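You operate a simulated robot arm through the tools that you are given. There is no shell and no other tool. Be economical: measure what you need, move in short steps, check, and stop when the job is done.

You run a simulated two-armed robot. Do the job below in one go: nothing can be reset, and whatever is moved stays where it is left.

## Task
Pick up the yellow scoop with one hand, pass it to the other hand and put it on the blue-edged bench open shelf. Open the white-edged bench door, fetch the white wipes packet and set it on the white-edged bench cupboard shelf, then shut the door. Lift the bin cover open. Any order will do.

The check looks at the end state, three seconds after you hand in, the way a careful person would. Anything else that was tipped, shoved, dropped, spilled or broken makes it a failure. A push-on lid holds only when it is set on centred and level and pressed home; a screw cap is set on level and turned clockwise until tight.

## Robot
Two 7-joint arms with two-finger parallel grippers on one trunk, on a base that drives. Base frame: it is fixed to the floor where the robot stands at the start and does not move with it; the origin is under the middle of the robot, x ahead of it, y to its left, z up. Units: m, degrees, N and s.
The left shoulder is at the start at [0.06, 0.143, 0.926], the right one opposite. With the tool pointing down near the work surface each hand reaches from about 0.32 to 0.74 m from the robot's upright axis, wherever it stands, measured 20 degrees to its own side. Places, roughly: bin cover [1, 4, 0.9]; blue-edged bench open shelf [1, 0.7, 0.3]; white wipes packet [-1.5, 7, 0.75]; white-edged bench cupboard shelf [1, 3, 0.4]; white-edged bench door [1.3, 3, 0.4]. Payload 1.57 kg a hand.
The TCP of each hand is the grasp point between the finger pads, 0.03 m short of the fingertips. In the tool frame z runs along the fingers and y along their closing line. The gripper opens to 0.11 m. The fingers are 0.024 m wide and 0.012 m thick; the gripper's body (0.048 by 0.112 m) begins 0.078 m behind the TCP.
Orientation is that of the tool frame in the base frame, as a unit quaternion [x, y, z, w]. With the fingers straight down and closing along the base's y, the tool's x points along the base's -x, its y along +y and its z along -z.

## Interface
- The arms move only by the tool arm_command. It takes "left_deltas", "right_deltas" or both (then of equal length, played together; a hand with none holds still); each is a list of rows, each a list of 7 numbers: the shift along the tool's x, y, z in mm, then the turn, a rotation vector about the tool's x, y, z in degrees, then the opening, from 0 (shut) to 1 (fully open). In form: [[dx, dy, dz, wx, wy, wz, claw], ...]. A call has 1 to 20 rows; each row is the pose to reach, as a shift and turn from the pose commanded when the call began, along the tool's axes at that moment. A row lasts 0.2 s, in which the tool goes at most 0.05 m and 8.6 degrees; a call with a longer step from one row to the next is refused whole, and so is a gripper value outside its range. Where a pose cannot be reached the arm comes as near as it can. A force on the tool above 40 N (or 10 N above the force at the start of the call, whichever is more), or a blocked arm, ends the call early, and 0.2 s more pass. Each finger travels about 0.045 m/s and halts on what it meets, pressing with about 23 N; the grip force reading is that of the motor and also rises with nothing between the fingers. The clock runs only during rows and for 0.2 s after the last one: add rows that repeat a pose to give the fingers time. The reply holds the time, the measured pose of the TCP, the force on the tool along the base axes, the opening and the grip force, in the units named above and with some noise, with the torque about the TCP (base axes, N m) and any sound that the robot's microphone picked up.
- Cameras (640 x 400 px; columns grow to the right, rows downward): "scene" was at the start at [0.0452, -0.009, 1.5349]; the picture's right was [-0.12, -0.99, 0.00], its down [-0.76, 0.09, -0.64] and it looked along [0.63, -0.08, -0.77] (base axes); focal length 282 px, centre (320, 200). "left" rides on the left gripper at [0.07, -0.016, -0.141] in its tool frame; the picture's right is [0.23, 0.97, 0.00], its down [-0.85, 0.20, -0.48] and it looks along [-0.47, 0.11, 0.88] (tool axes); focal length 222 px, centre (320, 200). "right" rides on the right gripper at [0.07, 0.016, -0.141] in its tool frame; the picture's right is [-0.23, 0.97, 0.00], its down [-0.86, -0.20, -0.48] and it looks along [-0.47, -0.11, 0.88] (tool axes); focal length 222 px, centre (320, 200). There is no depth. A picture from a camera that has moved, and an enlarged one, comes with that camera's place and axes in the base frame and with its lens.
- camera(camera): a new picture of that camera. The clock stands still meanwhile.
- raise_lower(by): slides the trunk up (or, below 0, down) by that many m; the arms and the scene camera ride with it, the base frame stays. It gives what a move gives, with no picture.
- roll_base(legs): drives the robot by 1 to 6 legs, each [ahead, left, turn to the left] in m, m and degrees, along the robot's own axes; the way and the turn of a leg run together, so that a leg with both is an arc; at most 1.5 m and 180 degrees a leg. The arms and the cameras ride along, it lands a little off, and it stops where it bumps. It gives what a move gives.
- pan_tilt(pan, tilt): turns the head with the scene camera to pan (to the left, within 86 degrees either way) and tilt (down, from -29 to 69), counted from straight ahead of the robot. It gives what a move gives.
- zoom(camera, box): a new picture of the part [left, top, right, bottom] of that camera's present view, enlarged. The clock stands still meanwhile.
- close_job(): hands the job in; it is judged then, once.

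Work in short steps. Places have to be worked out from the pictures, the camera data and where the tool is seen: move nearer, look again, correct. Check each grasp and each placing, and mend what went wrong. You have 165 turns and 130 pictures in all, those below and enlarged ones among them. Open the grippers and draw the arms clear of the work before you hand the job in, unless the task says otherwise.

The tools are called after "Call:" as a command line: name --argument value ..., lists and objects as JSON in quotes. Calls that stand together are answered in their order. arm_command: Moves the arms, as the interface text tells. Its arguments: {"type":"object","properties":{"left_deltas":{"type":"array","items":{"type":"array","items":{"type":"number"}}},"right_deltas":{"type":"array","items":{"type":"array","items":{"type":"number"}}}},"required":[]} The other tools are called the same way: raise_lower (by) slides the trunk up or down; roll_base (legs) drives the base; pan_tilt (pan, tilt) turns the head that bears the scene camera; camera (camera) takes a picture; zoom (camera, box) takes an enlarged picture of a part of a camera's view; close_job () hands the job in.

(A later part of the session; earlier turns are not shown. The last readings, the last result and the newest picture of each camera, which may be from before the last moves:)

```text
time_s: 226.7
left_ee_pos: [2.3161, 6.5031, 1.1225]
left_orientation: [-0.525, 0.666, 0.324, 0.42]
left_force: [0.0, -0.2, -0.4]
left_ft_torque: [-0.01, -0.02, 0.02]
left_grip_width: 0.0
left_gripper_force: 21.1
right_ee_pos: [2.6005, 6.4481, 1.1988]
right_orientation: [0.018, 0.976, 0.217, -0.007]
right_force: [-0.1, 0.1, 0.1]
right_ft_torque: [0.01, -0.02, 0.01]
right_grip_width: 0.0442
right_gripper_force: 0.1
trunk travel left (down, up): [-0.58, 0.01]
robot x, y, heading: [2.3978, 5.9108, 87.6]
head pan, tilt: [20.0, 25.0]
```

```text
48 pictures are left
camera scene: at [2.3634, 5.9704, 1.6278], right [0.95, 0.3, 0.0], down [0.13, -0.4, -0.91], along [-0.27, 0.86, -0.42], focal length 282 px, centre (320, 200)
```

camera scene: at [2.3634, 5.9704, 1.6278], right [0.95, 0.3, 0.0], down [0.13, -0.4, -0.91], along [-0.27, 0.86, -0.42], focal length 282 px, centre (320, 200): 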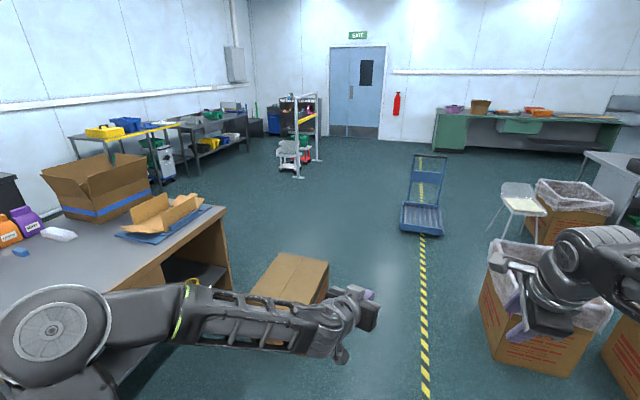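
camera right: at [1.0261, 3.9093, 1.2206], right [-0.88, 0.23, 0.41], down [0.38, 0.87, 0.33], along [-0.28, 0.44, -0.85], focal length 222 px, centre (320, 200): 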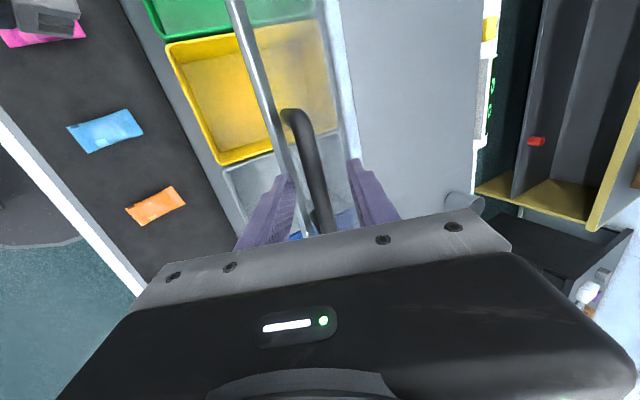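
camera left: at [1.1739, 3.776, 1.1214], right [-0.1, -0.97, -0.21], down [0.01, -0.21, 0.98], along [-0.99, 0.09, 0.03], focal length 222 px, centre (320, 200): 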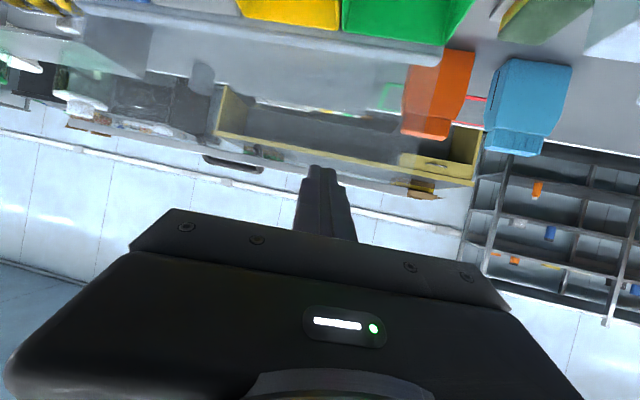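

The picture matches the earlier one: the trolley did not move. I now go to y≈8.05, turn left there and drive west.

Call:
roll_base --legs '[[0.25, -0.05, 2.4], [1.2, 0, 0], [0.7, 0, 0], [0, 0, 90], [1.4, 0, 0]]'

Call:
pan_tilt --pan 30 --tilt 25

Call:
camera --camera "scene"

```text
time_s: 248.0
left_ee_pos: [0.4168, 7.8356, 1.1222]
left_orientation: [0.845, -0.065, -0.529, -0.046]
left_force: [-0.2, 0.0, 0.4]
left_ft_torque: [-0.03, 0.0, -0.01]
left_grip_width: 0.0001
left_gripper_force: 21.4
right_ee_pos: [0.4482, 8.1255, 1.198]
right_orientation: [0.705, -0.675, -0.142, 0.166]
right_force: [-0.5, 0.4, 0.8]
right_ft_torque: [0.02, 0.01, 0.01]
right_grip_width: 0.0441
right_gripper_force: 0.0
trunk travel left (down, up): [-0.58, 0.01]
robot x, y, heading: [1.0, 7.9629, -177.9]
head pan, tilt: [20.0, 25.0]
```

```text
time_s: 248.8
left_ee_pos: [0.4162, 7.8364, 1.1222]
left_orientation: [0.845, -0.066, -0.529, -0.046]
left_force: [-0.3, 0.2, 0.1]
left_ft_torque: [-0.03, 0.03, 0.02]
left_grip_width: 0.0
left_gripper_force: 20.9
right_ee_pos: [0.4479, 8.1249, 1.1992]
right_orientation: [0.705, -0.675, -0.142, 0.164]
right_force: [-0.3, 0.1, 0.1]
right_ft_torque: [0.03, 0.03, 0.0]
right_grip_width: 0.0441
right_gripper_force: 0.1
trunk travel left (down, up): [-0.58, 0.01]
robot x, y, heading: [1.0004, 7.961, -177.9]
head pan, tilt: [30.0, 25.0]
```

```text
47 pictures are left
camera scene: at [0.9505, 7.9142, 1.6278], right [-0.53, 0.85, 0.0], down [0.36, 0.23, -0.91], along [-0.77, -0.48, -0.42], focal length 282 px, centre (320, 200)
```

scene: 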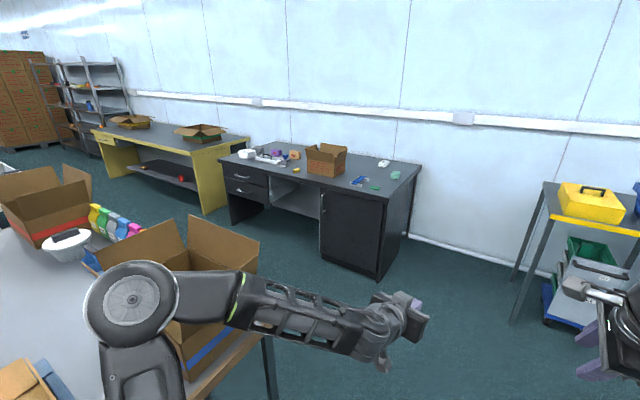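

Call:
zoom --camera "scene" --box '[220, 130, 440, 230]'

```text
2.91 times, centred on (330, 180) of scene
camera zoom: at [0.9505, 7.9142, 1.6278], right [-0.53, 0.85, 0.0], down [0.36, 0.23, -0.91], along [-0.77, -0.48, -0.42], focal length 819 px, centre (291, 258)
```

zoom: 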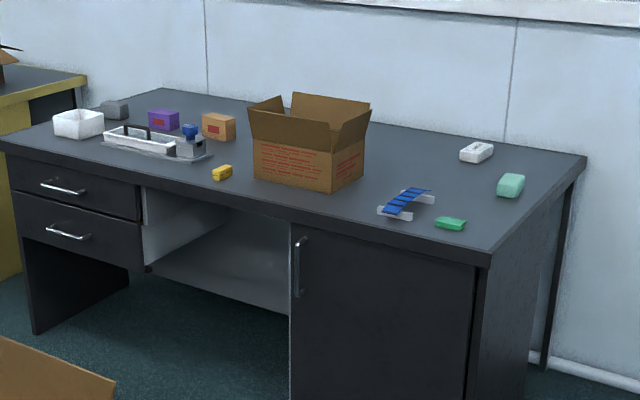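

The wipes packet lies near (-1.6, 7.05) close to the bench's right end, so I will reach it from that end, facing -y, with the right hand pitched about 45°. First I reorient the right hand: untilt, turn back to yaw 0.

Call:
arm_command --right_deltas '[[0, 0, 0, 8, 0, 0, 0.6], [0, 0, 0, 16, 0, 0, 0.8], [0, 0, 0, 24, 0, 0, 1]]'

Call:
arm_command --right_deltas '[[0, 0, 0, 0, 0, -8, 1], [0, 0, 0, 0, 0, -16, 1], [0, 0, 0, 0, 0, -24, 1], [0, 0, 0, 0, 0, -32, 1], [0, 0, 0, 0, 0, -40, 1], [0, 0, 0, 0, 0, -48, 1], [0, 0, 0, 0, 0, -56, 1], [0, 0, 0, 0, 0, -64, 1], [0, 0, 0, 0, 0, -72, 1], [0, 0, 0, 0, 0, -80, 1], [0, 0, 0, 0, 0, -88, 1]]'

Call:
arm_command --right_deltas '[[0, 0, 10, 0, -8, 0, 1], [0, 0, 20, 0, -16, 0, 1], [0, 0, 30, 0, -24, 0, 1], [0, 0, 40, 0, -32, 0, 1], [0, 0, 50, 0, -40, 0, 1]]'

Call:
roll_base --legs '[[1.2, 0, -2], [0.9, 0, 0]]'

Call:
pan_tilt --pan 60 --tilt 35

Call:
camera --camera "scene"

```text
time_s: 249.6
left_ee_pos: [0.4183, 7.837, 1.1216]
left_orientation: [0.845, -0.066, -0.529, -0.046]
left_force: [-0.3, -0.6, 0.1]
left_ft_torque: [0.01, 0.01, 0.02]
left_grip_width: 0.0
left_gripper_force: 21.2
right_ee_pos: [0.4492, 8.1253, 1.1989]
right_orientation: [0.721, -0.688, -0.046, 0.066]
right_force: [-0.9, 1.4, -0.2]
right_ft_torque: [-0.03, 0.03, -0.02]
right_grip_width: 0.1097
right_gripper_force: 0.1
right hand out of reach, approached as far as the arm can: row 3
trunk travel left (down, up): [-0.58, 0.01]
robot x, y, heading: [1.0011, 7.9606, -177.9]
head pan, tilt: [30.0, 25.0]
```

```text
time_s: 252.0
left_ee_pos: [0.4168, 7.8378, 1.1219]
left_orientation: [0.845, -0.066, -0.528, -0.046]
left_force: [0.0, 0.6, 1.1]
left_ft_torque: [-0.01, 0.0, 0.01]
left_grip_width: 0.0001
left_gripper_force: 20.8
right_ee_pos: [0.4472, 8.1254, 1.2]
right_orientation: [0.997, 0.007, -0.079, 0.015]
right_force: [-0.4, -0.3, 0.6]
right_ft_torque: [0.02, -0.01, 0.04]
right_grip_width: 0.1101
right_gripper_force: 0.0
trunk travel left (down, up): [-0.58, 0.01]
robot x, y, heading: [0.9989, 7.9631, -177.9]
head pan, tilt: [30.0, 25.0]
```

```text
time_s: 253.2
left_ee_pos: [0.4178, 7.8366, 1.1221]
left_orientation: [0.845, -0.065, -0.528, -0.046]
left_force: [-0.4, 0.1, -0.1]
left_ft_torque: [-0.03, -0.02, 0.01]
left_grip_width: 0.0
left_gripper_force: 21.0
right_ee_pos: [0.4405, 8.1234, 1.1516]
right_orientation: [0.909, 0.001, -0.417, 0.018]
right_force: [0.1, 0.1, -1.0]
right_ft_torque: [0.02, 0.0, 0.01]
right_grip_width: 0.1101
right_gripper_force: 0.1
trunk travel left (down, up): [-0.58, 0.01]
robot x, y, heading: [1.001, 7.9637, -177.7]
head pan, tilt: [30.0, 25.0]
```

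```text
time_s: 263.6
left_ee_pos: [-1.6821, 7.8087, 1.122]
left_orientation: [0.845, -0.076, -0.527, -0.053]
left_force: [0.3, 0.0, -0.2]
left_ft_torque: [-0.01, 0.05, -0.01]
left_grip_width: 0.0
left_gripper_force: 21.1
right_ee_pos: [-1.652, 8.0946, 1.1498]
right_orientation: [0.91, -0.011, -0.415, 0.01]
right_force: [0.0, -0.1, 0.5]
right_ft_torque: [0.02, -0.01, -0.01]
right_grip_width: 0.1103
right_gripper_force: 0.1
trunk travel left (down, up): [-0.58, 0.01]
robot x, y, heading: [-1.0934, 7.9231, -179.0]
head pan, tilt: [30.0, 25.0]
```

```text
time_s: 264.5
left_ee_pos: [-1.6819, 7.8081, 1.1233]
left_orientation: [0.844, -0.077, -0.528, -0.053]
left_force: [0.9, -0.6, 0.0]
left_ft_torque: [0.01, 0.01, 0.0]
left_grip_width: 0.0
left_gripper_force: 20.6
right_ee_pos: [-1.6519, 8.0943, 1.1504]
right_orientation: [0.909, -0.011, -0.416, 0.011]
right_force: [-0.2, 0.8, -0.1]
right_ft_torque: [-0.01, -0.02, 0.0]
right_grip_width: 0.11
right_gripper_force: 0.2
trunk travel left (down, up): [-0.58, 0.01]
robot x, y, heading: [-1.0952, 7.9228, -179.0]
head pan, tilt: [60.0, 35.0]
```

```text
45 pictures are left
camera scene: at [-1.111, 7.8431, 1.6121], right [-0.87, 0.49, 0.0], down [0.28, 0.5, -0.82], along [-0.4, -0.72, -0.57], focal length 282 px, centre (320, 200)
```

scene: 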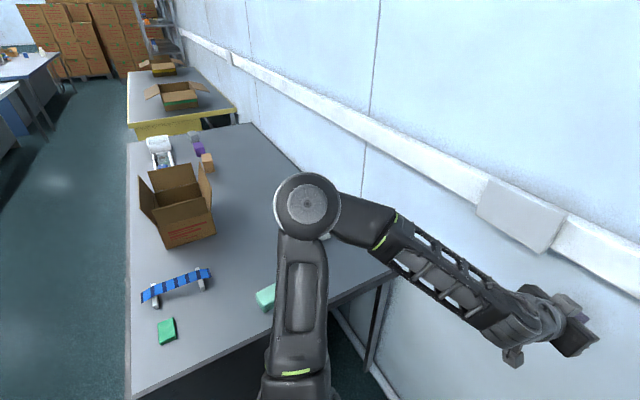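

I turn to face -y beside the bench's end and look.

Call:
roll_base --legs '[[0, 0, 89]]'

Call:
pan_tilt --pan -20 --tilt 45

Call:
camera --camera "scene"

```text
time_s: 268.6
left_ee_pos: [-1.0099, 7.3312, 1.1221]
left_orientation: [0.661, 0.53, -0.418, 0.328]
left_force: [0.0, -0.6, -0.3]
left_ft_torque: [0.0, 0.02, 0.05]
left_grip_width: 0.0
left_gripper_force: 21.7
right_ee_pos: [-1.2954, 7.3725, 1.1489]
right_orientation: [0.664, 0.621, -0.293, 0.295]
right_force: [-0.4, 0.6, -0.3]
right_ft_torque: [-0.01, 0.04, -0.04]
right_grip_width: 0.1098
right_gripper_force: 0.0
trunk travel left (down, up): [-0.58, 0.01]
robot x, y, heading: [-1.0986, 7.919, -91.5]
head pan, tilt: [60.0, 35.0]
```

```text
time_s: 270.2
left_ee_pos: [-1.0097, 7.3308, 1.1215]
left_orientation: [0.662, 0.529, -0.418, 0.328]
left_force: [-0.4, -0.1, -0.2]
left_ft_torque: [0.01, 0.0, -0.04]
left_grip_width: 0.0002
left_gripper_force: 21.6
right_ee_pos: [-1.2955, 7.3718, 1.1502]
right_orientation: [0.663, 0.622, -0.292, 0.296]
right_force: [-0.9, 0.8, 0.3]
right_ft_torque: [0.0, -0.01, -0.01]
right_grip_width: 0.11
right_gripper_force: 0.0
trunk travel left (down, up): [-0.58, 0.01]
robot x, y, heading: [-1.0929, 7.9168, -91.7]
head pan, tilt: [-20.0, 45.0]
```

```text
44 pictures are left
camera scene: at [-1.1269, 7.8737, 1.5973], right [-0.93, 0.37, 0.0], down [0.26, 0.66, -0.71], along [-0.26, -0.66, -0.71], focal length 282 px, centre (320, 200)
```

scene: 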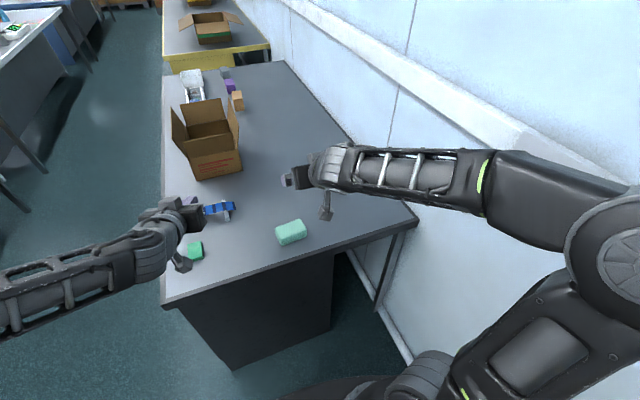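

The right elbow would meet the wall, so I use the left hand with the robot turned to about -144°, then shift closer to the bench end.

Call:
roll_base --legs '[[0, 0, -52], [0.2, 0.09, 0]]'

Call:
pan_tilt --pan 15 --tilt 50

Call:
camera --camera "scene"

```text
time_s: 273.5
left_ee_pos: [-1.5314, 7.4702, 1.1222]
left_orientation: [0.829, 0.177, -0.52, 0.106]
left_force: [-0.1, -0.6, -0.1]
left_ft_torque: [0.04, -0.02, -0.01]
left_grip_width: 0.0
left_gripper_force: 21.7
right_ee_pos: [-1.6668, 7.7245, 1.1509]
right_orientation: [0.874, 0.255, -0.392, 0.131]
right_force: [7.2, 0.1, 2.6]
right_ft_torque: [0.05, -0.02, -0.21]
right_grip_width: 0.1069
right_gripper_force: 0.2
trunk travel left (down, up): [-0.58, 0.01]
robot x, y, heading: [-1.1106, 7.8913, -144.7]
head pan, tilt: [-20.0, 45.0]
stopped in leg 2: the force on the tool passed its limit at 111 N (the readings are from after the stop); the commanded pose is now the measured one
```

```text
time_s: 274.5
left_ee_pos: [-1.5318, 7.4701, 1.1221]
left_orientation: [0.829, 0.177, -0.52, 0.105]
left_force: [0.1, 0.3, 0.0]
left_ft_torque: [0.04, 0.0, 0.04]
left_grip_width: 0.0001
left_gripper_force: 21.7
right_ee_pos: [-1.6662, 7.7243, 1.1512]
right_orientation: [0.874, 0.254, -0.393, 0.131]
right_force: [8.8, -0.1, -0.4]
right_ft_torque: [-0.02, -0.1, -0.28]
right_grip_width: 0.1052
right_gripper_force: 0.1
trunk travel left (down, up): [-0.58, 0.01]
robot x, y, heading: [-1.1161, 7.8939, -144.4]
head pan, tilt: [15.0, 50.0]
```

```text
43 pictures are left
camera scene: at [-1.1373, 7.8505, 1.5904], right [-0.77, 0.64, 0.0], down [0.49, 0.59, -0.64], along [-0.41, -0.49, -0.77], focal length 282 px, centre (320, 200)
```

scene: 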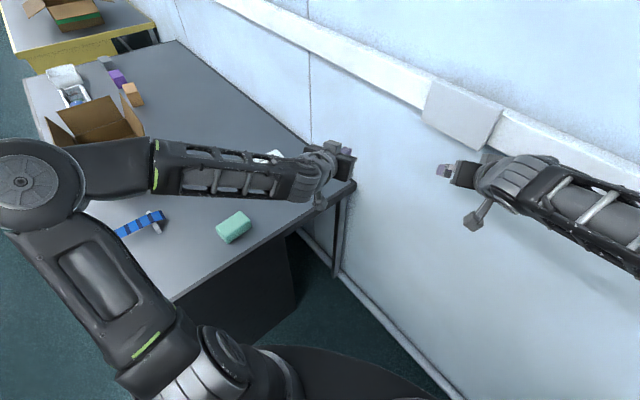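

The right hand touched the wall (x≈-1.71). I draw it back toward the body.

Call:
arm_command --right_deltas '[[26, -2, -30, 0, 0, 0, 1], [52, -4, -60, 0, 0, 0, 1], [78, -6, -90, 0, 0, 0, 1], [105, -8, -120, 0, 0, 0, 1], [132, -8, -151, 0, 0, 0, 1], [132, -8, -151, 0, 0, 0, 0.5]]'

Call:
zoom --camera "scene" --box '[200, 120, 380, 300]'

Call:
camera --camera "left"

```text
time_s: 275.9
left_ee_pos: [-1.533, 7.4697, 1.1211]
left_orientation: [0.829, 0.177, -0.52, 0.106]
left_force: [0.8, 0.4, 0.5]
left_ft_torque: [-0.02, 0.01, -0.03]
left_grip_width: 0.0001
left_gripper_force: 21.8
right_ee_pos: [-1.5237, 7.8249, 1.1894]
right_orientation: [0.875, 0.255, -0.391, 0.131]
right_force: [-0.5, 0.1, 0.2]
right_ft_torque: [0.01, 0.02, 0.0]
right_grip_width: 0.0761
right_gripper_force: 0.3
right hand out of reach, approached as far as the arm can: row 4, 5, 6
trunk travel left (down, up): [-0.58, 0.01]
robot x, y, heading: [-1.1155, 7.8921, -144.6]
head pan, tilt: [15.0, 50.0]
```

```text
2.22 times, centred on (290, 210) of scene
camera zoom: at [-1.1395, 7.8499, 1.5903], right [-0.77, 0.64, 0.0], down [0.49, 0.59, -0.64], along [-0.41, -0.49, -0.77], focal length 626 px, centre (387, 178)
```

zoom: 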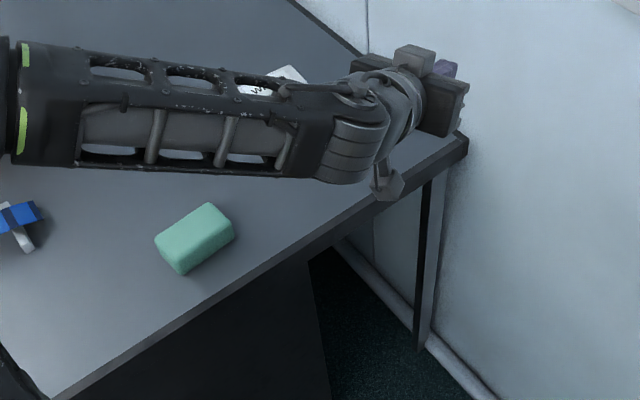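

```text
41 pictures are left
camera left: at [-1.3961, 7.5478, 1.1208], right [0.48, -0.85, -0.21], down [0.13, -0.17, 0.98], along [-0.87, -0.5, 0.03], focal length 222 px, centre (320, 200)
```

left: 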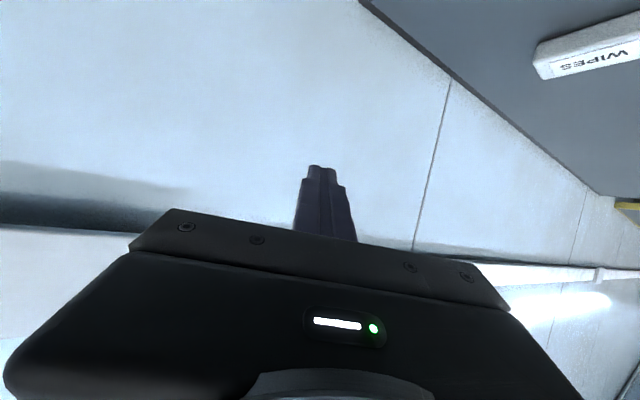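

The packet ("WIPES") is near (-1.55, 7.0). I shift the base nearer to the bench end and then open and look with the left camera.

Call:
roll_base --legs '[[0.14, 0.14, 0]]'

Call:
camera --camera "left"

Call:
camera --camera "scene"

```text
time_s: 277.5
left_ee_pos: [-1.5672, 7.2712, 1.1221]
left_orientation: [0.829, 0.178, -0.519, 0.106]
left_force: [-0.2, -0.3, 0.0]
left_ft_torque: [0.02, -0.01, -0.03]
left_grip_width: 0.0
left_gripper_force: 21.0
right_ee_pos: [-1.5572, 7.6258, 1.1897]
right_orientation: [0.874, 0.256, -0.391, 0.132]
right_force: [0.0, -0.8, -1.3]
right_ft_torque: [0.01, 0.02, -0.02]
right_grip_width: 0.0552
right_gripper_force: 0.1
trunk travel left (down, up): [-0.58, 0.01]
robot x, y, heading: [-1.1537, 7.6964, -144.7]
head pan, tilt: [15.0, 50.0]
```

```text
40 pictures are left
camera left: at [-1.4295, 7.3499, 1.1207], right [0.48, -0.85, -0.21], down [0.14, -0.17, 0.98], along [-0.86, -0.5, 0.03], focal length 222 px, centre (320, 200)
```

left: 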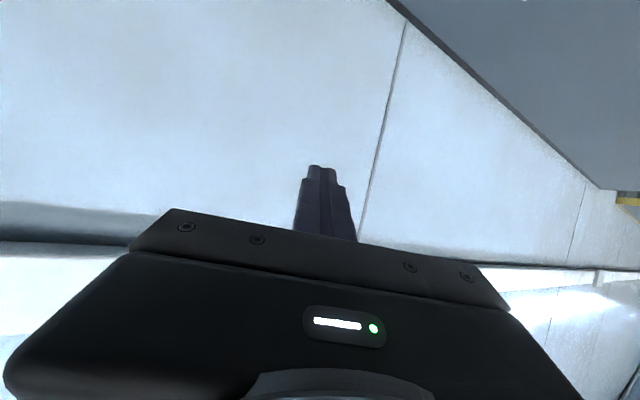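

```text
39 pictures are left
camera scene: at [-1.1735, 7.6523, 1.5903], right [-0.77, 0.64, 0.0], down [0.49, 0.59, -0.64], along [-0.41, -0.49, -0.77], focal length 282 px, centre (320, 200)
```

scene: 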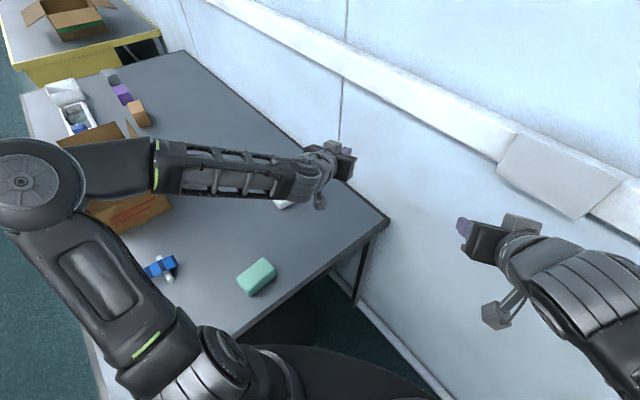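

I pitch the left hand down and draw it back so that its camera and the scene camera both see the packet.

Call:
arm_command --left_deltas '[[13, -8, -27, 0, 8, 0, 0.4], [26, -16, -54, 0, 16, 0, 0.8], [40, -25, -81, 0, 24, 0, 1], [53, -34, -108, 0, 32, 0, 1], [66, -43, -135, 0, 40, 0, 1], [66, -43, -135, 0, 40, 0, 1]]'

Call:
camera --camera "left"

Call:
camera --camera "scene"

```text
time_s: 278.9
left_ee_pos: [-1.445, 7.3709, 1.1229]
left_orientation: [0.957, 0.203, -0.205, 0.04]
left_force: [-0.2, 0.3, 0.5]
left_ft_torque: [0.04, -0.03, 0.01]
left_grip_width: 0.1098
left_gripper_force: 0.0
right_ee_pos: [-1.5561, 7.6269, 1.1892]
right_orientation: [0.875, 0.255, -0.391, 0.132]
right_force: [0.3, 0.1, -0.7]
right_ft_torque: [-0.02, 0.01, 0.0]
right_grip_width: 0.0549
right_gripper_force: 0.1
trunk travel left (down, up): [-0.58, 0.01]
robot x, y, heading: [-1.1488, 7.6944, -144.3]
head pan, tilt: [15.0, 50.0]
```

```text
38 pictures are left
camera left: at [-1.3421, 7.4348, 1.2239], right [0.58, -0.81, -0.1], down [-0.45, -0.43, 0.78], along [-0.67, -0.41, -0.61], focal length 222 px, centre (320, 200)
```

left: 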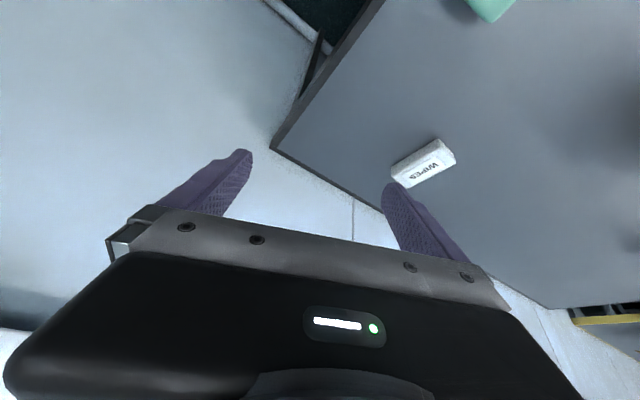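

```text
37 pictures are left
camera scene: at [-1.1734, 7.654, 1.5903], right [-0.77, 0.64, 0.0], down [0.49, 0.59, -0.64], along [-0.41, -0.5, -0.77], focal length 282 px, centre (320, 200)
```

scene: 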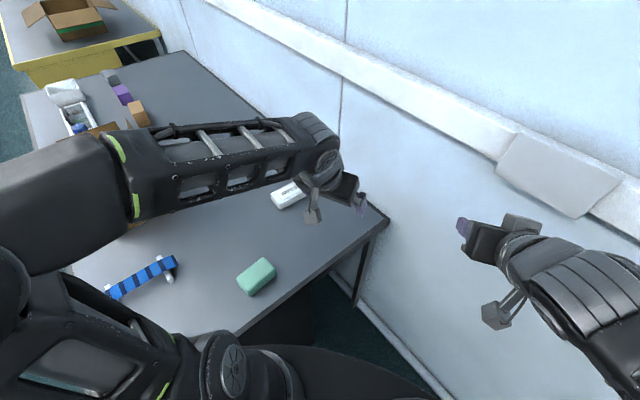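

Call:
zoom --camera "left" --box '[360, 120, 480, 200]'

Call:
zoom --camera "scene" --box '[230, 150, 390, 250]'

```text
5.00 times, centred on (420, 160) of left
camera zoom: at [-1.3421, 7.4348, 1.2239], right [0.58, -0.81, -0.1], down [-0.45, -0.43, 0.78], along [-0.67, -0.41, -0.61], focal length 1111 px, centre (-180, 400)
```

zoom: 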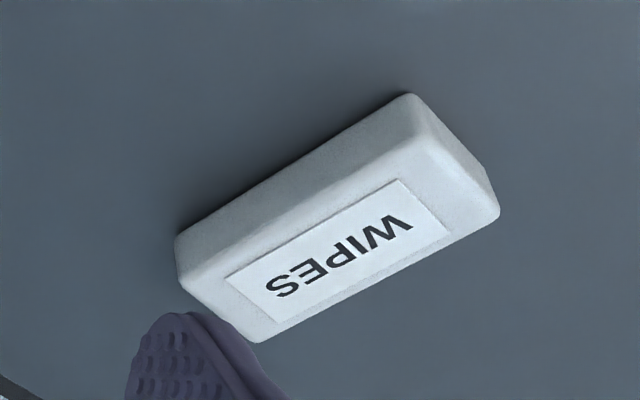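

```text
4.00 times, centred on (310, 200) of scene
camera zoom: at [-1.1734, 7.654, 1.5903], right [-0.77, 0.64, 0.0], down [0.49, 0.59, -0.64], along [-0.41, -0.5, -0.77], focal length 1127 px, centre (360, 200)
```

zoom: 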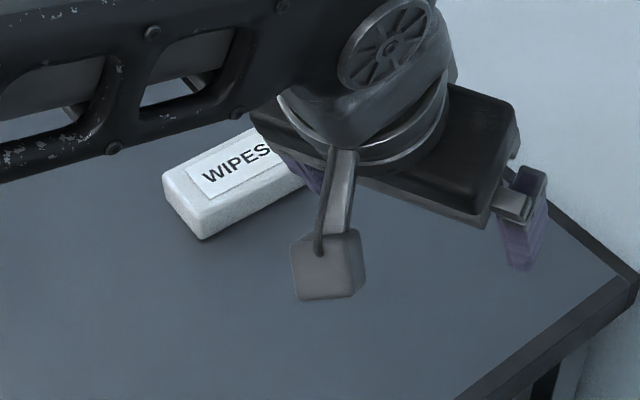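

The packet measures about 125×66 mm, long side along x, centred at (-1.53, 7.03). I bring the left hand above with its azimuth along -x so it closes across the 66 mm width.

Call:
arm_command --left_deltas '[[-8, 40, 19, 1.3, 0, 3, 1], [-15, 81, 38, 2.7, 0, 6, 1], [-23, 121, 57, 4, 0, 9, 1], [-31, 162, 75, 5.4, 0, 12, 1], [-39, 202, 94, 6.7, 0, 15, 1], [-46, 243, 113, 8, 0, 18, 1], [-54, 283, 132, 9.4, 0, 21, 1], [-54, 283, 132, 9.4, 0, 21, 1]]'

Call:
arm_command --left_deltas '[[0, 0, 0, 0, -7, 0, 1], [0, 0, 0, 0, -14, 0, 1], [0, 0, 0, 0, -20, 0, 1], [0, 0, 0, 0, -20, 0, 1]]'

Call:
camera --camera "left"

```text
time_s: 280.7
left_ee_pos: [-1.4248, 7.0733, 1.0211]
left_orientation: [0.978, 0.007, -0.211, -0.003]
left_force: [1.0, 0.0, -0.5]
left_ft_torque: [-0.05, 0.01, 0.0]
left_grip_width: 0.11
left_gripper_force: 0.1
right_ee_pos: [-1.5564, 7.6269, 1.1897]
right_orientation: [0.874, 0.255, -0.391, 0.132]
right_force: [-0.2, -0.1, -0.3]
right_ft_torque: [-0.03, -0.01, 0.02]
right_grip_width: 0.0551
right_gripper_force: 0.0
trunk travel left (down, up): [-0.58, 0.01]
robot x, y, heading: [-1.1491, 7.6953, -144.8]
head pan, tilt: [15.0, 50.0]
```

```text
time_s: 281.7
left_ee_pos: [-1.4247, 7.0727, 1.0217]
left_orientation: [0.926, 0.009, -0.377, 0.0]
left_force: [-0.2, -0.6, 0.1]
left_ft_torque: [-0.01, 0.01, -0.01]
left_grip_width: 0.11
left_gripper_force: 0.0
right_ee_pos: [-1.5585, 7.6267, 1.1887]
right_orientation: [0.874, 0.255, -0.391, 0.132]
right_force: [0.1, -0.3, -0.2]
right_ft_torque: [0.0, 0.0, 0.01]
right_grip_width: 0.0552
right_gripper_force: 0.1
trunk travel left (down, up): [-0.58, 0.01]
robot x, y, heading: [-1.1489, 7.6928, -144.5]
head pan, tilt: [15.0, 50.0]
```

```text
34 pictures are left
camera left: at [-1.2782, 7.0904, 1.074], right [0.18, -0.97, -0.17], down [-0.27, -0.21, 0.94], along [-0.94, -0.12, -0.3], focal length 222 px, centre (320, 200)
```

left: 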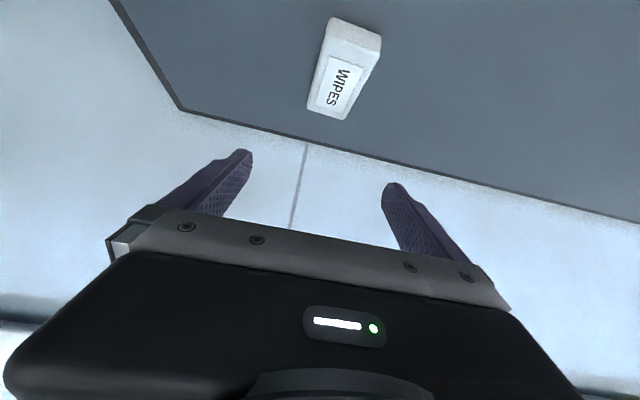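

Consistent depth gives the packet top at z≈0.83, centre (-1.51, 7.061). I descend most of the way and check.

Call:
arm_command --left_deltas '[[17, 2, 38, 0, 0, 0, 1], [34, 5, 75, 0, 0, 0, 1], [51, 7, 113, 0, 0, 0, 1], [68, 9, 145, 0, 0, 0, 1], [68, 9, 145, 0, 0, 0, 1]]'

Call:
camera --camera "left"

```text
time_s: 282.9
left_ee_pos: [-1.477, 7.065, 0.8707]
left_orientation: [0.926, 0.009, -0.377, 0.0]
left_force: [-0.6, -0.3, 0.3]
left_ft_torque: [0.0, -0.01, 0.01]
left_grip_width: 0.11
left_gripper_force: 0.2
right_ee_pos: [-1.558, 7.627, 1.1895]
right_orientation: [0.875, 0.255, -0.391, 0.131]
right_force: [0.0, 0.0, 0.5]
right_ft_torque: [0.0, 0.03, 0.02]
right_grip_width: 0.0547
right_gripper_force: 0.1
trunk travel left (down, up): [-0.58, 0.01]
robot x, y, heading: [-1.1468, 7.6945, -144.8]
head pan, tilt: [15.0, 50.0]
```

```text
33 pictures are left
camera left: at [-1.3295, 7.0832, 0.922], right [0.18, -0.97, -0.17], down [-0.28, -0.21, 0.94], along [-0.94, -0.12, -0.3], focal length 222 px, centre (320, 200)
```

left: 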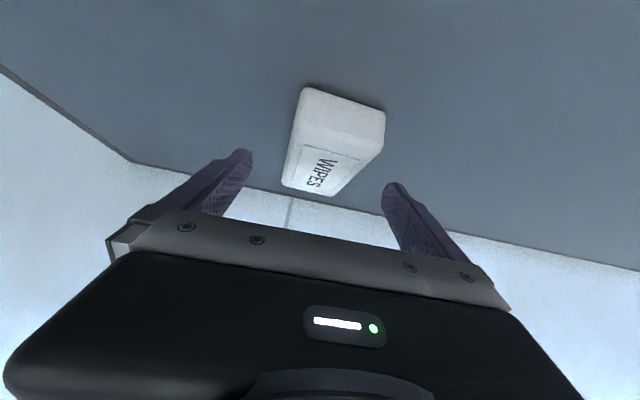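

Alignment is right. I go the last 50 mm and close.

Call:
arm_command --left_deltas '[[5, 2, 25, 0, 0, 0, 1], [10, 4, 48, 0, 0, 0, 1], [10, 4, 48, 0, 0, 0, 0.8], [10, 4, 48, 0, 0, 0, 0.6], [10, 4, 48, 0, 0, 0, 0.3], [10, 4, 48, 0, 0, 0, 0.3], [10, 4, 48, 0, 0, 0, 0.3], [10, 4, 48, 0, 0, 0, 0.3]]'

Call:
camera --camera "left"

```text
time_s: 284.7
left_ee_pos: [-1.5044, 7.0616, 0.8288]
left_orientation: [0.926, 0.008, -0.377, 0.0]
left_force: [2.9, -6.2, 20.7]
left_ft_torque: [-0.97, 0.3, 0.11]
left_grip_width: 0.066
left_gripper_force: 22.8
right_ee_pos: [-1.5566, 7.6283, 1.1902]
right_orientation: [0.874, 0.255, -0.392, 0.132]
right_force: [-0.3, 0.0, 0.1]
right_ft_torque: [0.0, -0.02, -0.01]
right_grip_width: 0.0552
right_gripper_force: 0.1
trunk travel left (down, up): [-0.58, 0.01]
robot x, y, heading: [-1.1472, 7.6949, -144.7]
head pan, tilt: [15.0, 50.0]
```

```text
32 pictures are left
camera left: at [-1.357, 7.0792, 0.8822], right [0.18, -0.97, -0.17], down [-0.27, -0.21, 0.94], along [-0.95, -0.12, -0.3], focal length 222 px, centre (320, 200)
```

left: 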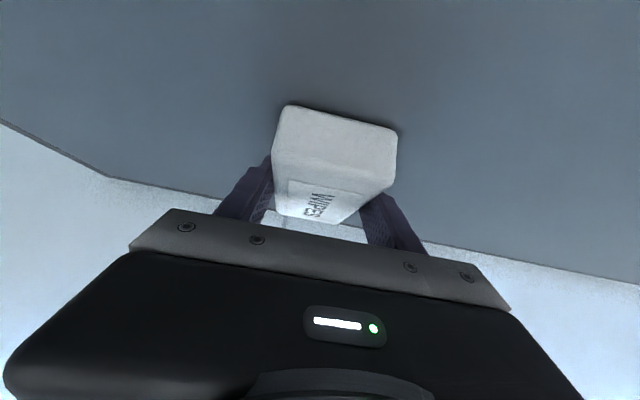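

Gripped at 66 mm. I lift 200 mm and check.

Call:
arm_command --left_deltas '[[-10, 0, -10, 0, 0, 0, 0.3], [-35, 0, -36, 0, 0, 0, 0.3], [-65, 0, -66, 0, 0, 0, 0.3], [-95, 0, -97, 0, 0, 0, 0.3], [-125, 0, -128, 0, 0, 0, 0.3], [-150, 0, -153, 0, 0, 0, 0.3], [-150, 0, -153, 0, 0, 0, 0.3]]'

Call:
camera --camera "left"

```text
time_s: 286.3
left_ee_pos: [-1.5049, 7.0578, 1.0419]
left_orientation: [0.926, 0.009, -0.377, -0.001]
left_force: [0.0, -0.3, -0.2]
left_ft_torque: [0.0, -0.02, 0.0]
left_grip_width: 0.0656
left_gripper_force: 23.0
right_ee_pos: [-1.5579, 7.626, 1.1882]
right_orientation: [0.874, 0.256, -0.39, 0.132]
right_force: [-0.3, -0.7, -0.2]
right_ft_torque: [-0.05, 0.01, -0.02]
right_grip_width: 0.0551
right_gripper_force: 0.1
trunk travel left (down, up): [-0.58, 0.01]
robot x, y, heading: [-1.1463, 7.6933, -144.7]
head pan, tilt: [15.0, 50.0]
```

```text
31 pictures are left
camera left: at [-1.3571, 7.0757, 1.0941], right [0.18, -0.97, -0.17], down [-0.28, -0.21, 0.94], along [-0.94, -0.12, -0.3], focal length 222 px, centre (320, 200)
```

left: 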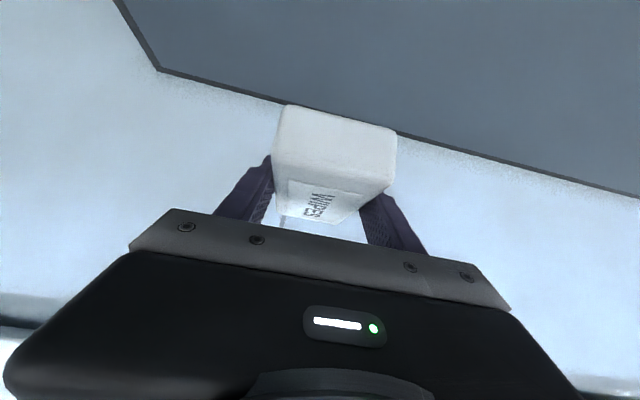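

The packet is held. I back off from the bench and turn left to face +x.

Call:
roll_base --legs '[[-0.226, -0.146, 0], [0, 0, 144.5], [0.55, 0.15, 0]]'

Call:
pan_tilt --pan 0 --tilt 35

Call:
camera --camera "scene"

```text
time_s: 296.9
left_ee_pos: [0.2067, 8.3096, 1.0399]
left_orientation: [0.31, 0.873, -0.13, 0.353]
left_force: [-0.1, 0.8, -1.2]
left_ft_torque: [0.01, 0.01, -0.03]
left_grip_width: 0.0656
left_gripper_force: 22.8
right_ee_pos: [-0.1199, 7.8408, 1.1893]
right_orientation: [0.06, 0.909, -0.011, 0.413]
right_force: [0.6, -0.9, 0.1]
right_ft_torque: [0.0, -0.01, 0.01]
right_grip_width: 0.0549
right_gripper_force: 0.0
trunk travel left (down, up): [-0.58, 0.01]
robot x, y, heading: [-0.4803, 8.0493, -4.6]
head pan, tilt: [15.0, 50.0]
```

```text
time_s: 297.6
left_ee_pos: [0.2053, 8.3087, 1.042]
left_orientation: [0.31, 0.874, -0.129, 0.353]
left_force: [0.0, 0.1, -0.3]
left_ft_torque: [0.0, 0.02, 0.0]
left_grip_width: 0.0655
left_gripper_force: 22.8
right_ee_pos: [-0.122, 7.8416, 1.1896]
right_orientation: [0.061, 0.909, -0.012, 0.412]
right_force: [-0.8, -0.5, 0.2]
right_ft_torque: [0.04, -0.03, 0.01]
right_grip_width: 0.0551
right_gripper_force: 0.0
trunk travel left (down, up): [-0.58, 0.01]
robot x, y, heading: [-0.479, 8.0529, -4.5]
head pan, tilt: [0.0, 35.0]
```

```text
30 pictures are left
camera scene: at [-0.4218, 8.0479, 1.612], right [-0.08, -1.0, 0.0], down [-0.57, 0.05, -0.82], along [0.82, -0.07, -0.57], focal length 282 px, centre (320, 200)
```

scene: 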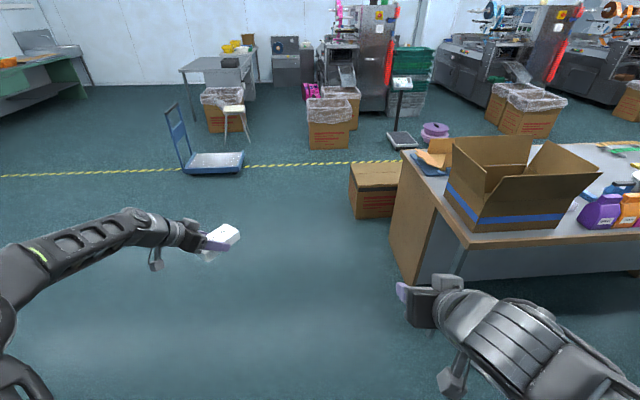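

Clear. I bring the packet hand in front of the body with yaw near 0, then drive east, turn right and go down the aisle.

Call:
arm_command --left_deltas '[[-11, -38, 11, -4.6, 0, -4.8, 0.3], [-22, -77, 23, -9.2, 0, -9.5, 0.3], [-34, -116, 34, -13.8, 0, -14.3, 0.3], [-45, -155, 46, -18.4, 0, -19, 0.3], [-56, -193, 57, -23, 0, -23.8, 0.3], [-56, -193, 57, -23, 0, -23.8, 0.3]]'

Call:
roll_base --legs '[[0.3, 0.02, 4.5], [1.3, 0, 0], [1.32, 0, 0], [0, 0, -90], [1.2, 0, 0]]'

Call:
pan_tilt --pan 0 --tilt 25

Call:
camera --camera "scene"

```text
time_s: 299.0
left_ee_pos: [0.1461, 8.1143, 1.04]
left_orientation: [0.046, 0.926, -0.025, 0.373]
left_force: [0.8, 2.0, -1.3]
left_ft_torque: [-0.06, 0.0, -0.04]
left_grip_width: 0.0654
left_gripper_force: 22.8
right_ee_pos: [-0.1203, 7.8444, 1.1886]
right_orientation: [0.059, 0.909, -0.011, 0.413]
right_force: [0.5, 0.4, 0.0]
right_ft_torque: [-0.05, 0.01, -0.04]
right_grip_width: 0.0551
right_gripper_force: 0.2
trunk travel left (down, up): [-0.58, 0.01]
robot x, y, heading: [-0.4813, 8.0509, -4.7]
head pan, tilt: [0.0, 35.0]
```

```text
time_s: 322.9
left_ee_pos: [2.4937, 6.1615, 1.0408]
left_orientation: [0.675, 0.637, -0.275, 0.253]
left_force: [0.0, -0.4, -0.8]
left_ft_torque: [0.0, -0.02, -0.01]
left_grip_width: 0.0655
left_gripper_force: 22.5
right_ee_pos: [2.2104, 6.4149, 1.1893]
right_orientation: [0.671, 0.616, -0.293, 0.291]
right_force: [-0.3, -0.8, 0.9]
right_ft_torque: [-0.03, -0.02, -0.02]
right_grip_width: 0.055
right_gripper_force: 0.0
trunk travel left (down, up): [-0.58, 0.01]
robot x, y, heading: [2.405, 6.7862, -91.9]
head pan, tilt: [0.0, 35.0]
```

```text
time_s: 323.7
left_ee_pos: [2.4937, 6.1622, 1.0422]
left_orientation: [0.674, 0.636, -0.277, 0.253]
left_force: [0.4, -0.4, -0.4]
left_ft_torque: [0.01, 0.01, -0.02]
left_grip_width: 0.0652
left_gripper_force: 22.7
right_ee_pos: [2.2099, 6.4156, 1.1899]
right_orientation: [0.671, 0.616, -0.293, 0.291]
right_force: [0.0, 0.2, 1.0]
right_ft_torque: [0.01, 0.0, -0.02]
right_grip_width: 0.0551
right_gripper_force: 0.0
trunk travel left (down, up): [-0.58, 0.01]
robot x, y, heading: [2.4054, 6.7814, -91.8]
head pan, tilt: [0.0, 25.0]
```

```text
29 pictures are left
camera scene: at [2.4017, 6.7211, 1.6278], right [-1.0, 0.03, 0.0], down [0.01, 0.42, -0.91], along [-0.03, -0.91, -0.42], focal length 282 px, centre (320, 200)
```

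scene: 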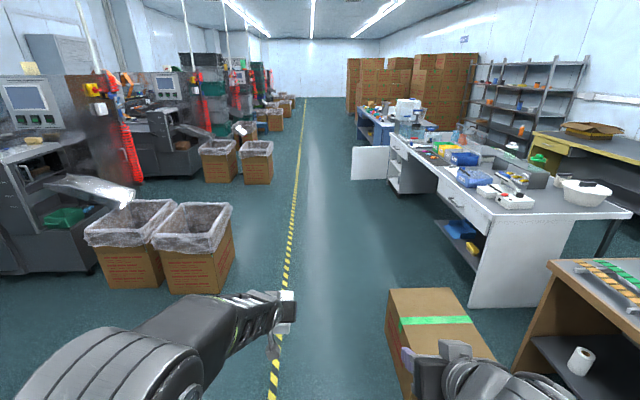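

The door is still open. I drive to in front of the cupboard and look inside.

Call:
roll_base --legs '[[1.3, 0, 1.5], [1.3, 0, 0], [1.0, 0, 0], [0, 0, -90]]'

Call:
raise_lower --by -0.35

Call:
pan_tilt --pan 0 --tilt 30

Call:
camera --camera "scene"

```text
time_s: 345.0
left_ee_pos: [1.6037, 3.1042, 1.0415]
left_orientation: [0.927, -0.035, -0.374, -0.019]
left_force: [0.2, -1.1, -0.9]
left_ft_torque: [0.0, -0.03, -0.02]
left_grip_width: 0.0655
left_gripper_force: 22.9
right_ee_pos: [1.8634, 3.3833, 1.189]
right_orientation: [0.91, -0.048, -0.412, -0.005]
right_force: [0.0, 0.6, 0.0]
right_ft_torque: [-0.02, 0.0, -0.01]
right_grip_width: 0.0549
right_gripper_force: 0.1
trunk travel left (down, up): [-0.58, 0.01]
robot x, y, heading: [2.2256, 3.1789, 176.8]
head pan, tilt: [0.0, 25.0]
```

```text
time_s: 348.4
left_ee_pos: [1.6035, 3.1062, 0.6917]
left_orientation: [0.926, -0.035, -0.374, -0.019]
left_force: [-0.4, 0.6, -1.5]
left_ft_torque: [-0.03, -0.04, 0.01]
left_grip_width: 0.0656
left_gripper_force: 23.4
right_ee_pos: [1.863, 3.3829, 0.8396]
right_orientation: [0.91, -0.047, -0.413, -0.005]
right_force: [0.0, 0.4, -0.1]
right_ft_torque: [-0.01, 0.0, 0.01]
right_grip_width: 0.0552
right_gripper_force: 0.1
trunk travel left (down, up): [-0.23, 0.36]
robot x, y, heading: [2.2254, 3.1782, 177.2]
head pan, tilt: [0.0, 25.0]
```

```text
time_s: 349.1
left_ee_pos: [1.604, 3.1042, 0.6907]
left_orientation: [0.927, -0.036, -0.373, -0.019]
left_force: [0.3, 0.2, -1.1]
left_ft_torque: [0.0, 0.0, 0.0]
left_grip_width: 0.0653
left_gripper_force: 23.0
right_ee_pos: [1.8618, 3.3832, 0.839]
right_orientation: [0.91, -0.048, -0.413, -0.005]
right_force: [-0.2, 0.3, -0.1]
right_ft_torque: [0.0, -0.01, 0.02]
right_grip_width: 0.0553
right_gripper_force: 0.1
trunk travel left (down, up): [-0.23, 0.36]
robot x, y, heading: [2.2193, 3.1812, 177.1]
head pan, tilt: [0.0, 30.0]
```

```text
28 pictures are left
camera scene: at [2.1642, 3.1845, 1.2699], right [0.05, 1.0, 0.0], down [0.5, -0.03, -0.87], along [-0.86, 0.05, -0.5], focal length 282 px, centre (320, 200)
```

scene: 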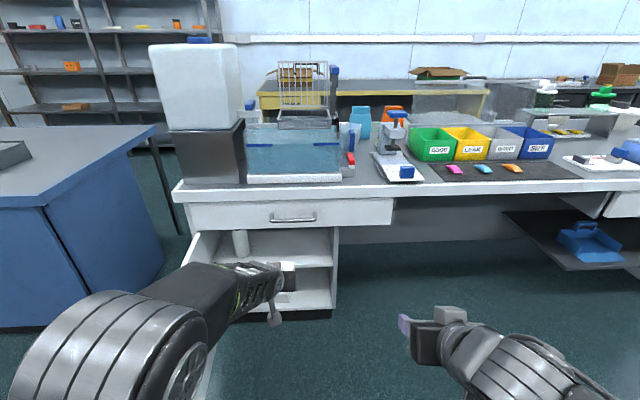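

Call:
zoom --camera "scene" --box '[170, 180, 370, 340]'

```text
2.50 times, centred on (270, 260) of scene
camera zoom: at [2.1642, 3.1845, 1.2699], right [0.05, 1.0, 0.0], down [0.5, -0.03, -0.87], along [-0.86, 0.05, -0.5], focal length 704 px, centre (445, 50)
```

zoom: 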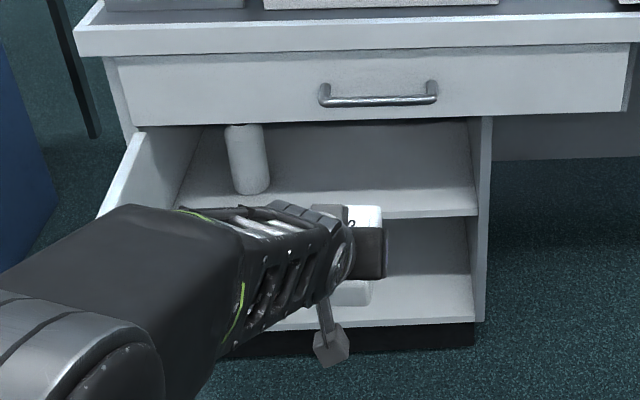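

The cupboard has a shelf at z≈0.37 with a bottle on its left part; opening top z≈0.61. Free place is around y=3.15. I align heading, shift right 0.075 and lower the trunk further, then look again.

Call:
roll_base --legs '[[0.1, -0.077, 2.9]]'

Call:
raise_lower --by -0.225

Call:
zoom --camera "scene" --box '[150, 180, 410, 380]'

Call:
camera --camera "left"

```text
time_s: 350.3
left_ee_pos: [1.5098, 3.1529, 0.6914]
left_orientation: [0.928, -0.011, -0.373, -0.009]
left_force: [0.2, 0.1, -0.7]
left_ft_torque: [0.01, -0.01, -0.03]
left_grip_width: 0.0655
left_gripper_force: 23.1
right_ee_pos: [1.7551, 3.4441, 0.8397]
right_orientation: [0.91, -0.024, -0.413, 0.005]
right_force: [-0.6, -0.7, -0.2]
right_ft_torque: [-0.04, 0.02, -0.02]
right_grip_width: 0.0552
right_gripper_force: 0.0
trunk travel left (down, up): [-0.23, 0.36]
robot x, y, heading: [2.1268, 3.2601, 179.6]
head pan, tilt: [0.0, 30.0]
```

```text
time_s: 352.7
left_ee_pos: [1.5112, 3.1526, 0.466]
left_orientation: [0.927, -0.011, -0.374, -0.009]
left_force: [0.3, -0.6, -0.6]
left_ft_torque: [0.01, 0.0, 0.0]
left_grip_width: 0.0654
left_gripper_force: 22.8
right_ee_pos: [1.7543, 3.4449, 0.6138]
right_orientation: [0.911, -0.024, -0.412, 0.005]
right_force: [0.8, 0.3, 0.2]
right_ft_torque: [0.01, 0.0, 0.01]
right_grip_width: 0.0549
right_gripper_force: 0.0
trunk travel left (down, up): [-0.005, 0.585]
robot x, y, heading: [2.1259, 3.2636, 179.9]
head pan, tilt: [0.0, 30.0]
```

```text
2.00 times, centred on (280, 280) of scene
camera zoom: at [2.0664, 3.2623, 1.0449], right [0.0, 1.0, 0.0], down [0.5, 0.0, -0.87], along [-0.87, 0.0, -0.5], focal length 563 px, centre (400, 40)
```

zoom: 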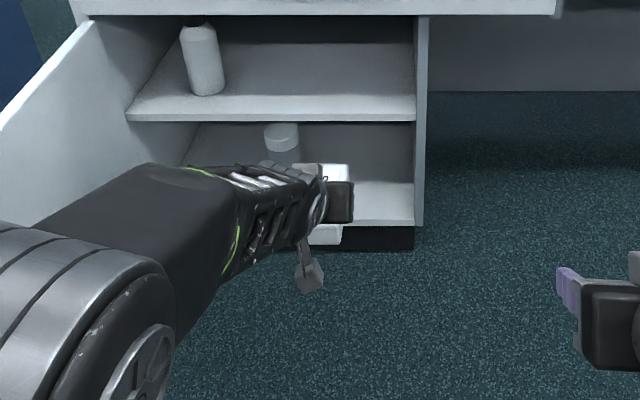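

```text
25 pictures are left
camera left: at [1.6586, 3.1649, 0.5199], right [0.14, -0.98, -0.17], down [-0.29, -0.2, 0.94], along [-0.95, -0.08, -0.31], focal length 222 px, centre (320, 200)
```

left: 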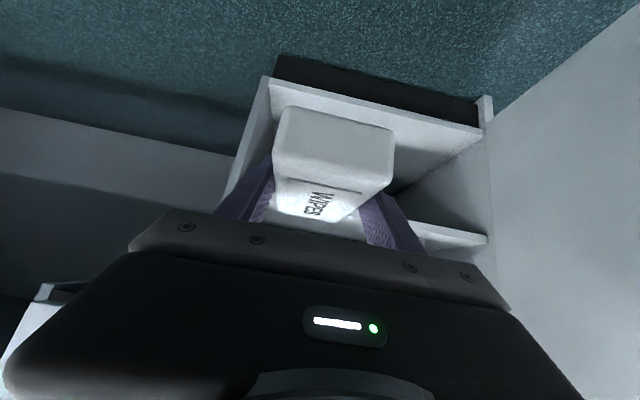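

Shelf top is z≈0.39, edge x≈1.207, drawer bottom ≈0.63. I lower the hand 28 mm so it enters between them, and drive in 0.30 m.

Call:
arm_command --left_deltas '[[10, 0, 10, 0, 0, 0, 0.3], [19.4, 0, 20, 0, 0, 0, 0.3], [19.4, 0, 20, 0, 0, 0, 0.3]]'

Call:
roll_base --legs '[[0.29, 0, 0]]'

Call:
camera --camera "left"

Call:
camera --camera "scene"

```text
time_s: 353.5
left_ee_pos: [1.5118, 3.1543, 0.4372]
left_orientation: [0.927, -0.012, -0.375, -0.01]
left_force: [0.7, 0.6, -1.3]
left_ft_torque: [-0.02, -0.04, -0.02]
left_grip_width: 0.0652
left_gripper_force: 22.9
right_ee_pos: [1.7552, 3.4464, 0.6146]
right_orientation: [0.91, -0.024, -0.413, 0.005]
right_force: [0.5, -0.6, -0.2]
right_ft_torque: [0.0, 0.0, -0.01]
right_grip_width: 0.055
right_gripper_force: 0.0
trunk travel left (down, up): [-0.005, 0.585]
robot x, y, heading: [2.1269, 3.2619, 179.5]
head pan, tilt: [0.0, 30.0]
```

```text
time_s: 355.5
left_ee_pos: [1.2301, 3.151, 0.4368]
left_orientation: [0.927, -0.009, -0.374, -0.008]
left_force: [0.1, -1.2, -1.7]
left_ft_torque: [0.01, -0.01, -0.01]
left_grip_width: 0.0655
left_gripper_force: 23.3
right_ee_pos: [1.4707, 3.4442, 0.615]
right_orientation: [0.911, -0.023, -0.412, 0.006]
right_force: [0.1, 0.0, 0.1]
right_ft_torque: [-0.02, -0.03, 0.0]
right_grip_width: 0.0548
right_gripper_force: 0.1
trunk travel left (down, up): [-0.005, 0.585]
robot x, y, heading: [1.8417, 3.2661, -180.1]
head pan, tilt: [0.0, 30.0]
```

```text
24 pictures are left
camera left: at [1.3769, 3.1635, 0.4911], right [0.14, -0.98, -0.17], down [-0.29, -0.2, 0.94], along [-0.95, -0.08, -0.31], focal length 222 px, centre (320, 200)
```

left: 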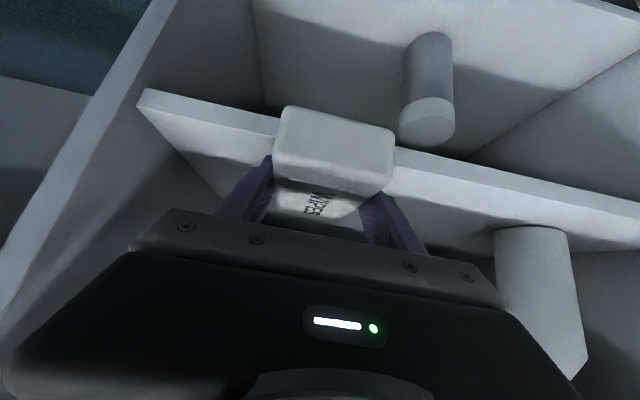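

```text
23 pictures are left
camera scene: at [1.784, 3.2622, 1.0449], right [0.0, 1.0, 0.0], down [0.5, 0.0, -0.87], along [-0.87, 0.0, -0.5], focal length 282 px, centre (320, 200)
```

scene: 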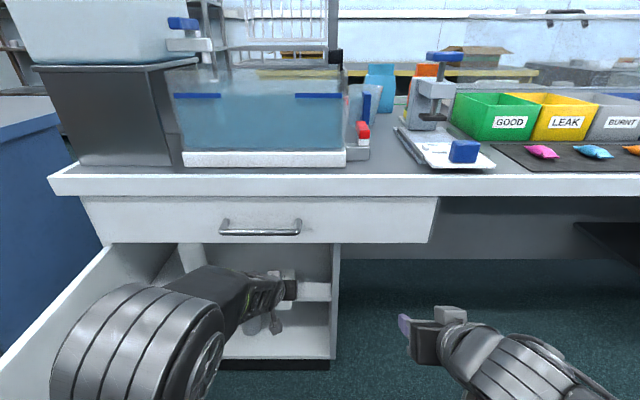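

I zoom on the gap between packet and shelf edge.

Call:
zoom --camera "left" --box '[120, 70, 480, 260]'

```text
1.78 times, centred on (300, 165) of left
camera zoom: at [1.3769, 3.1635, 0.4911], right [0.14, -0.98, -0.17], down [-0.29, -0.2, 0.94], along [-0.95, -0.08, -0.31], focal length 395 px, centre (356, 262)
```

zoom: 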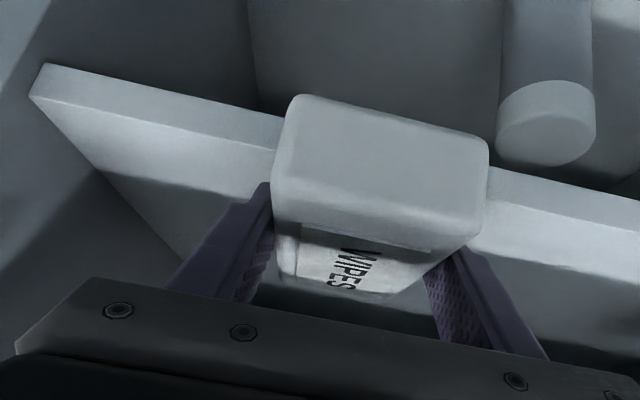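

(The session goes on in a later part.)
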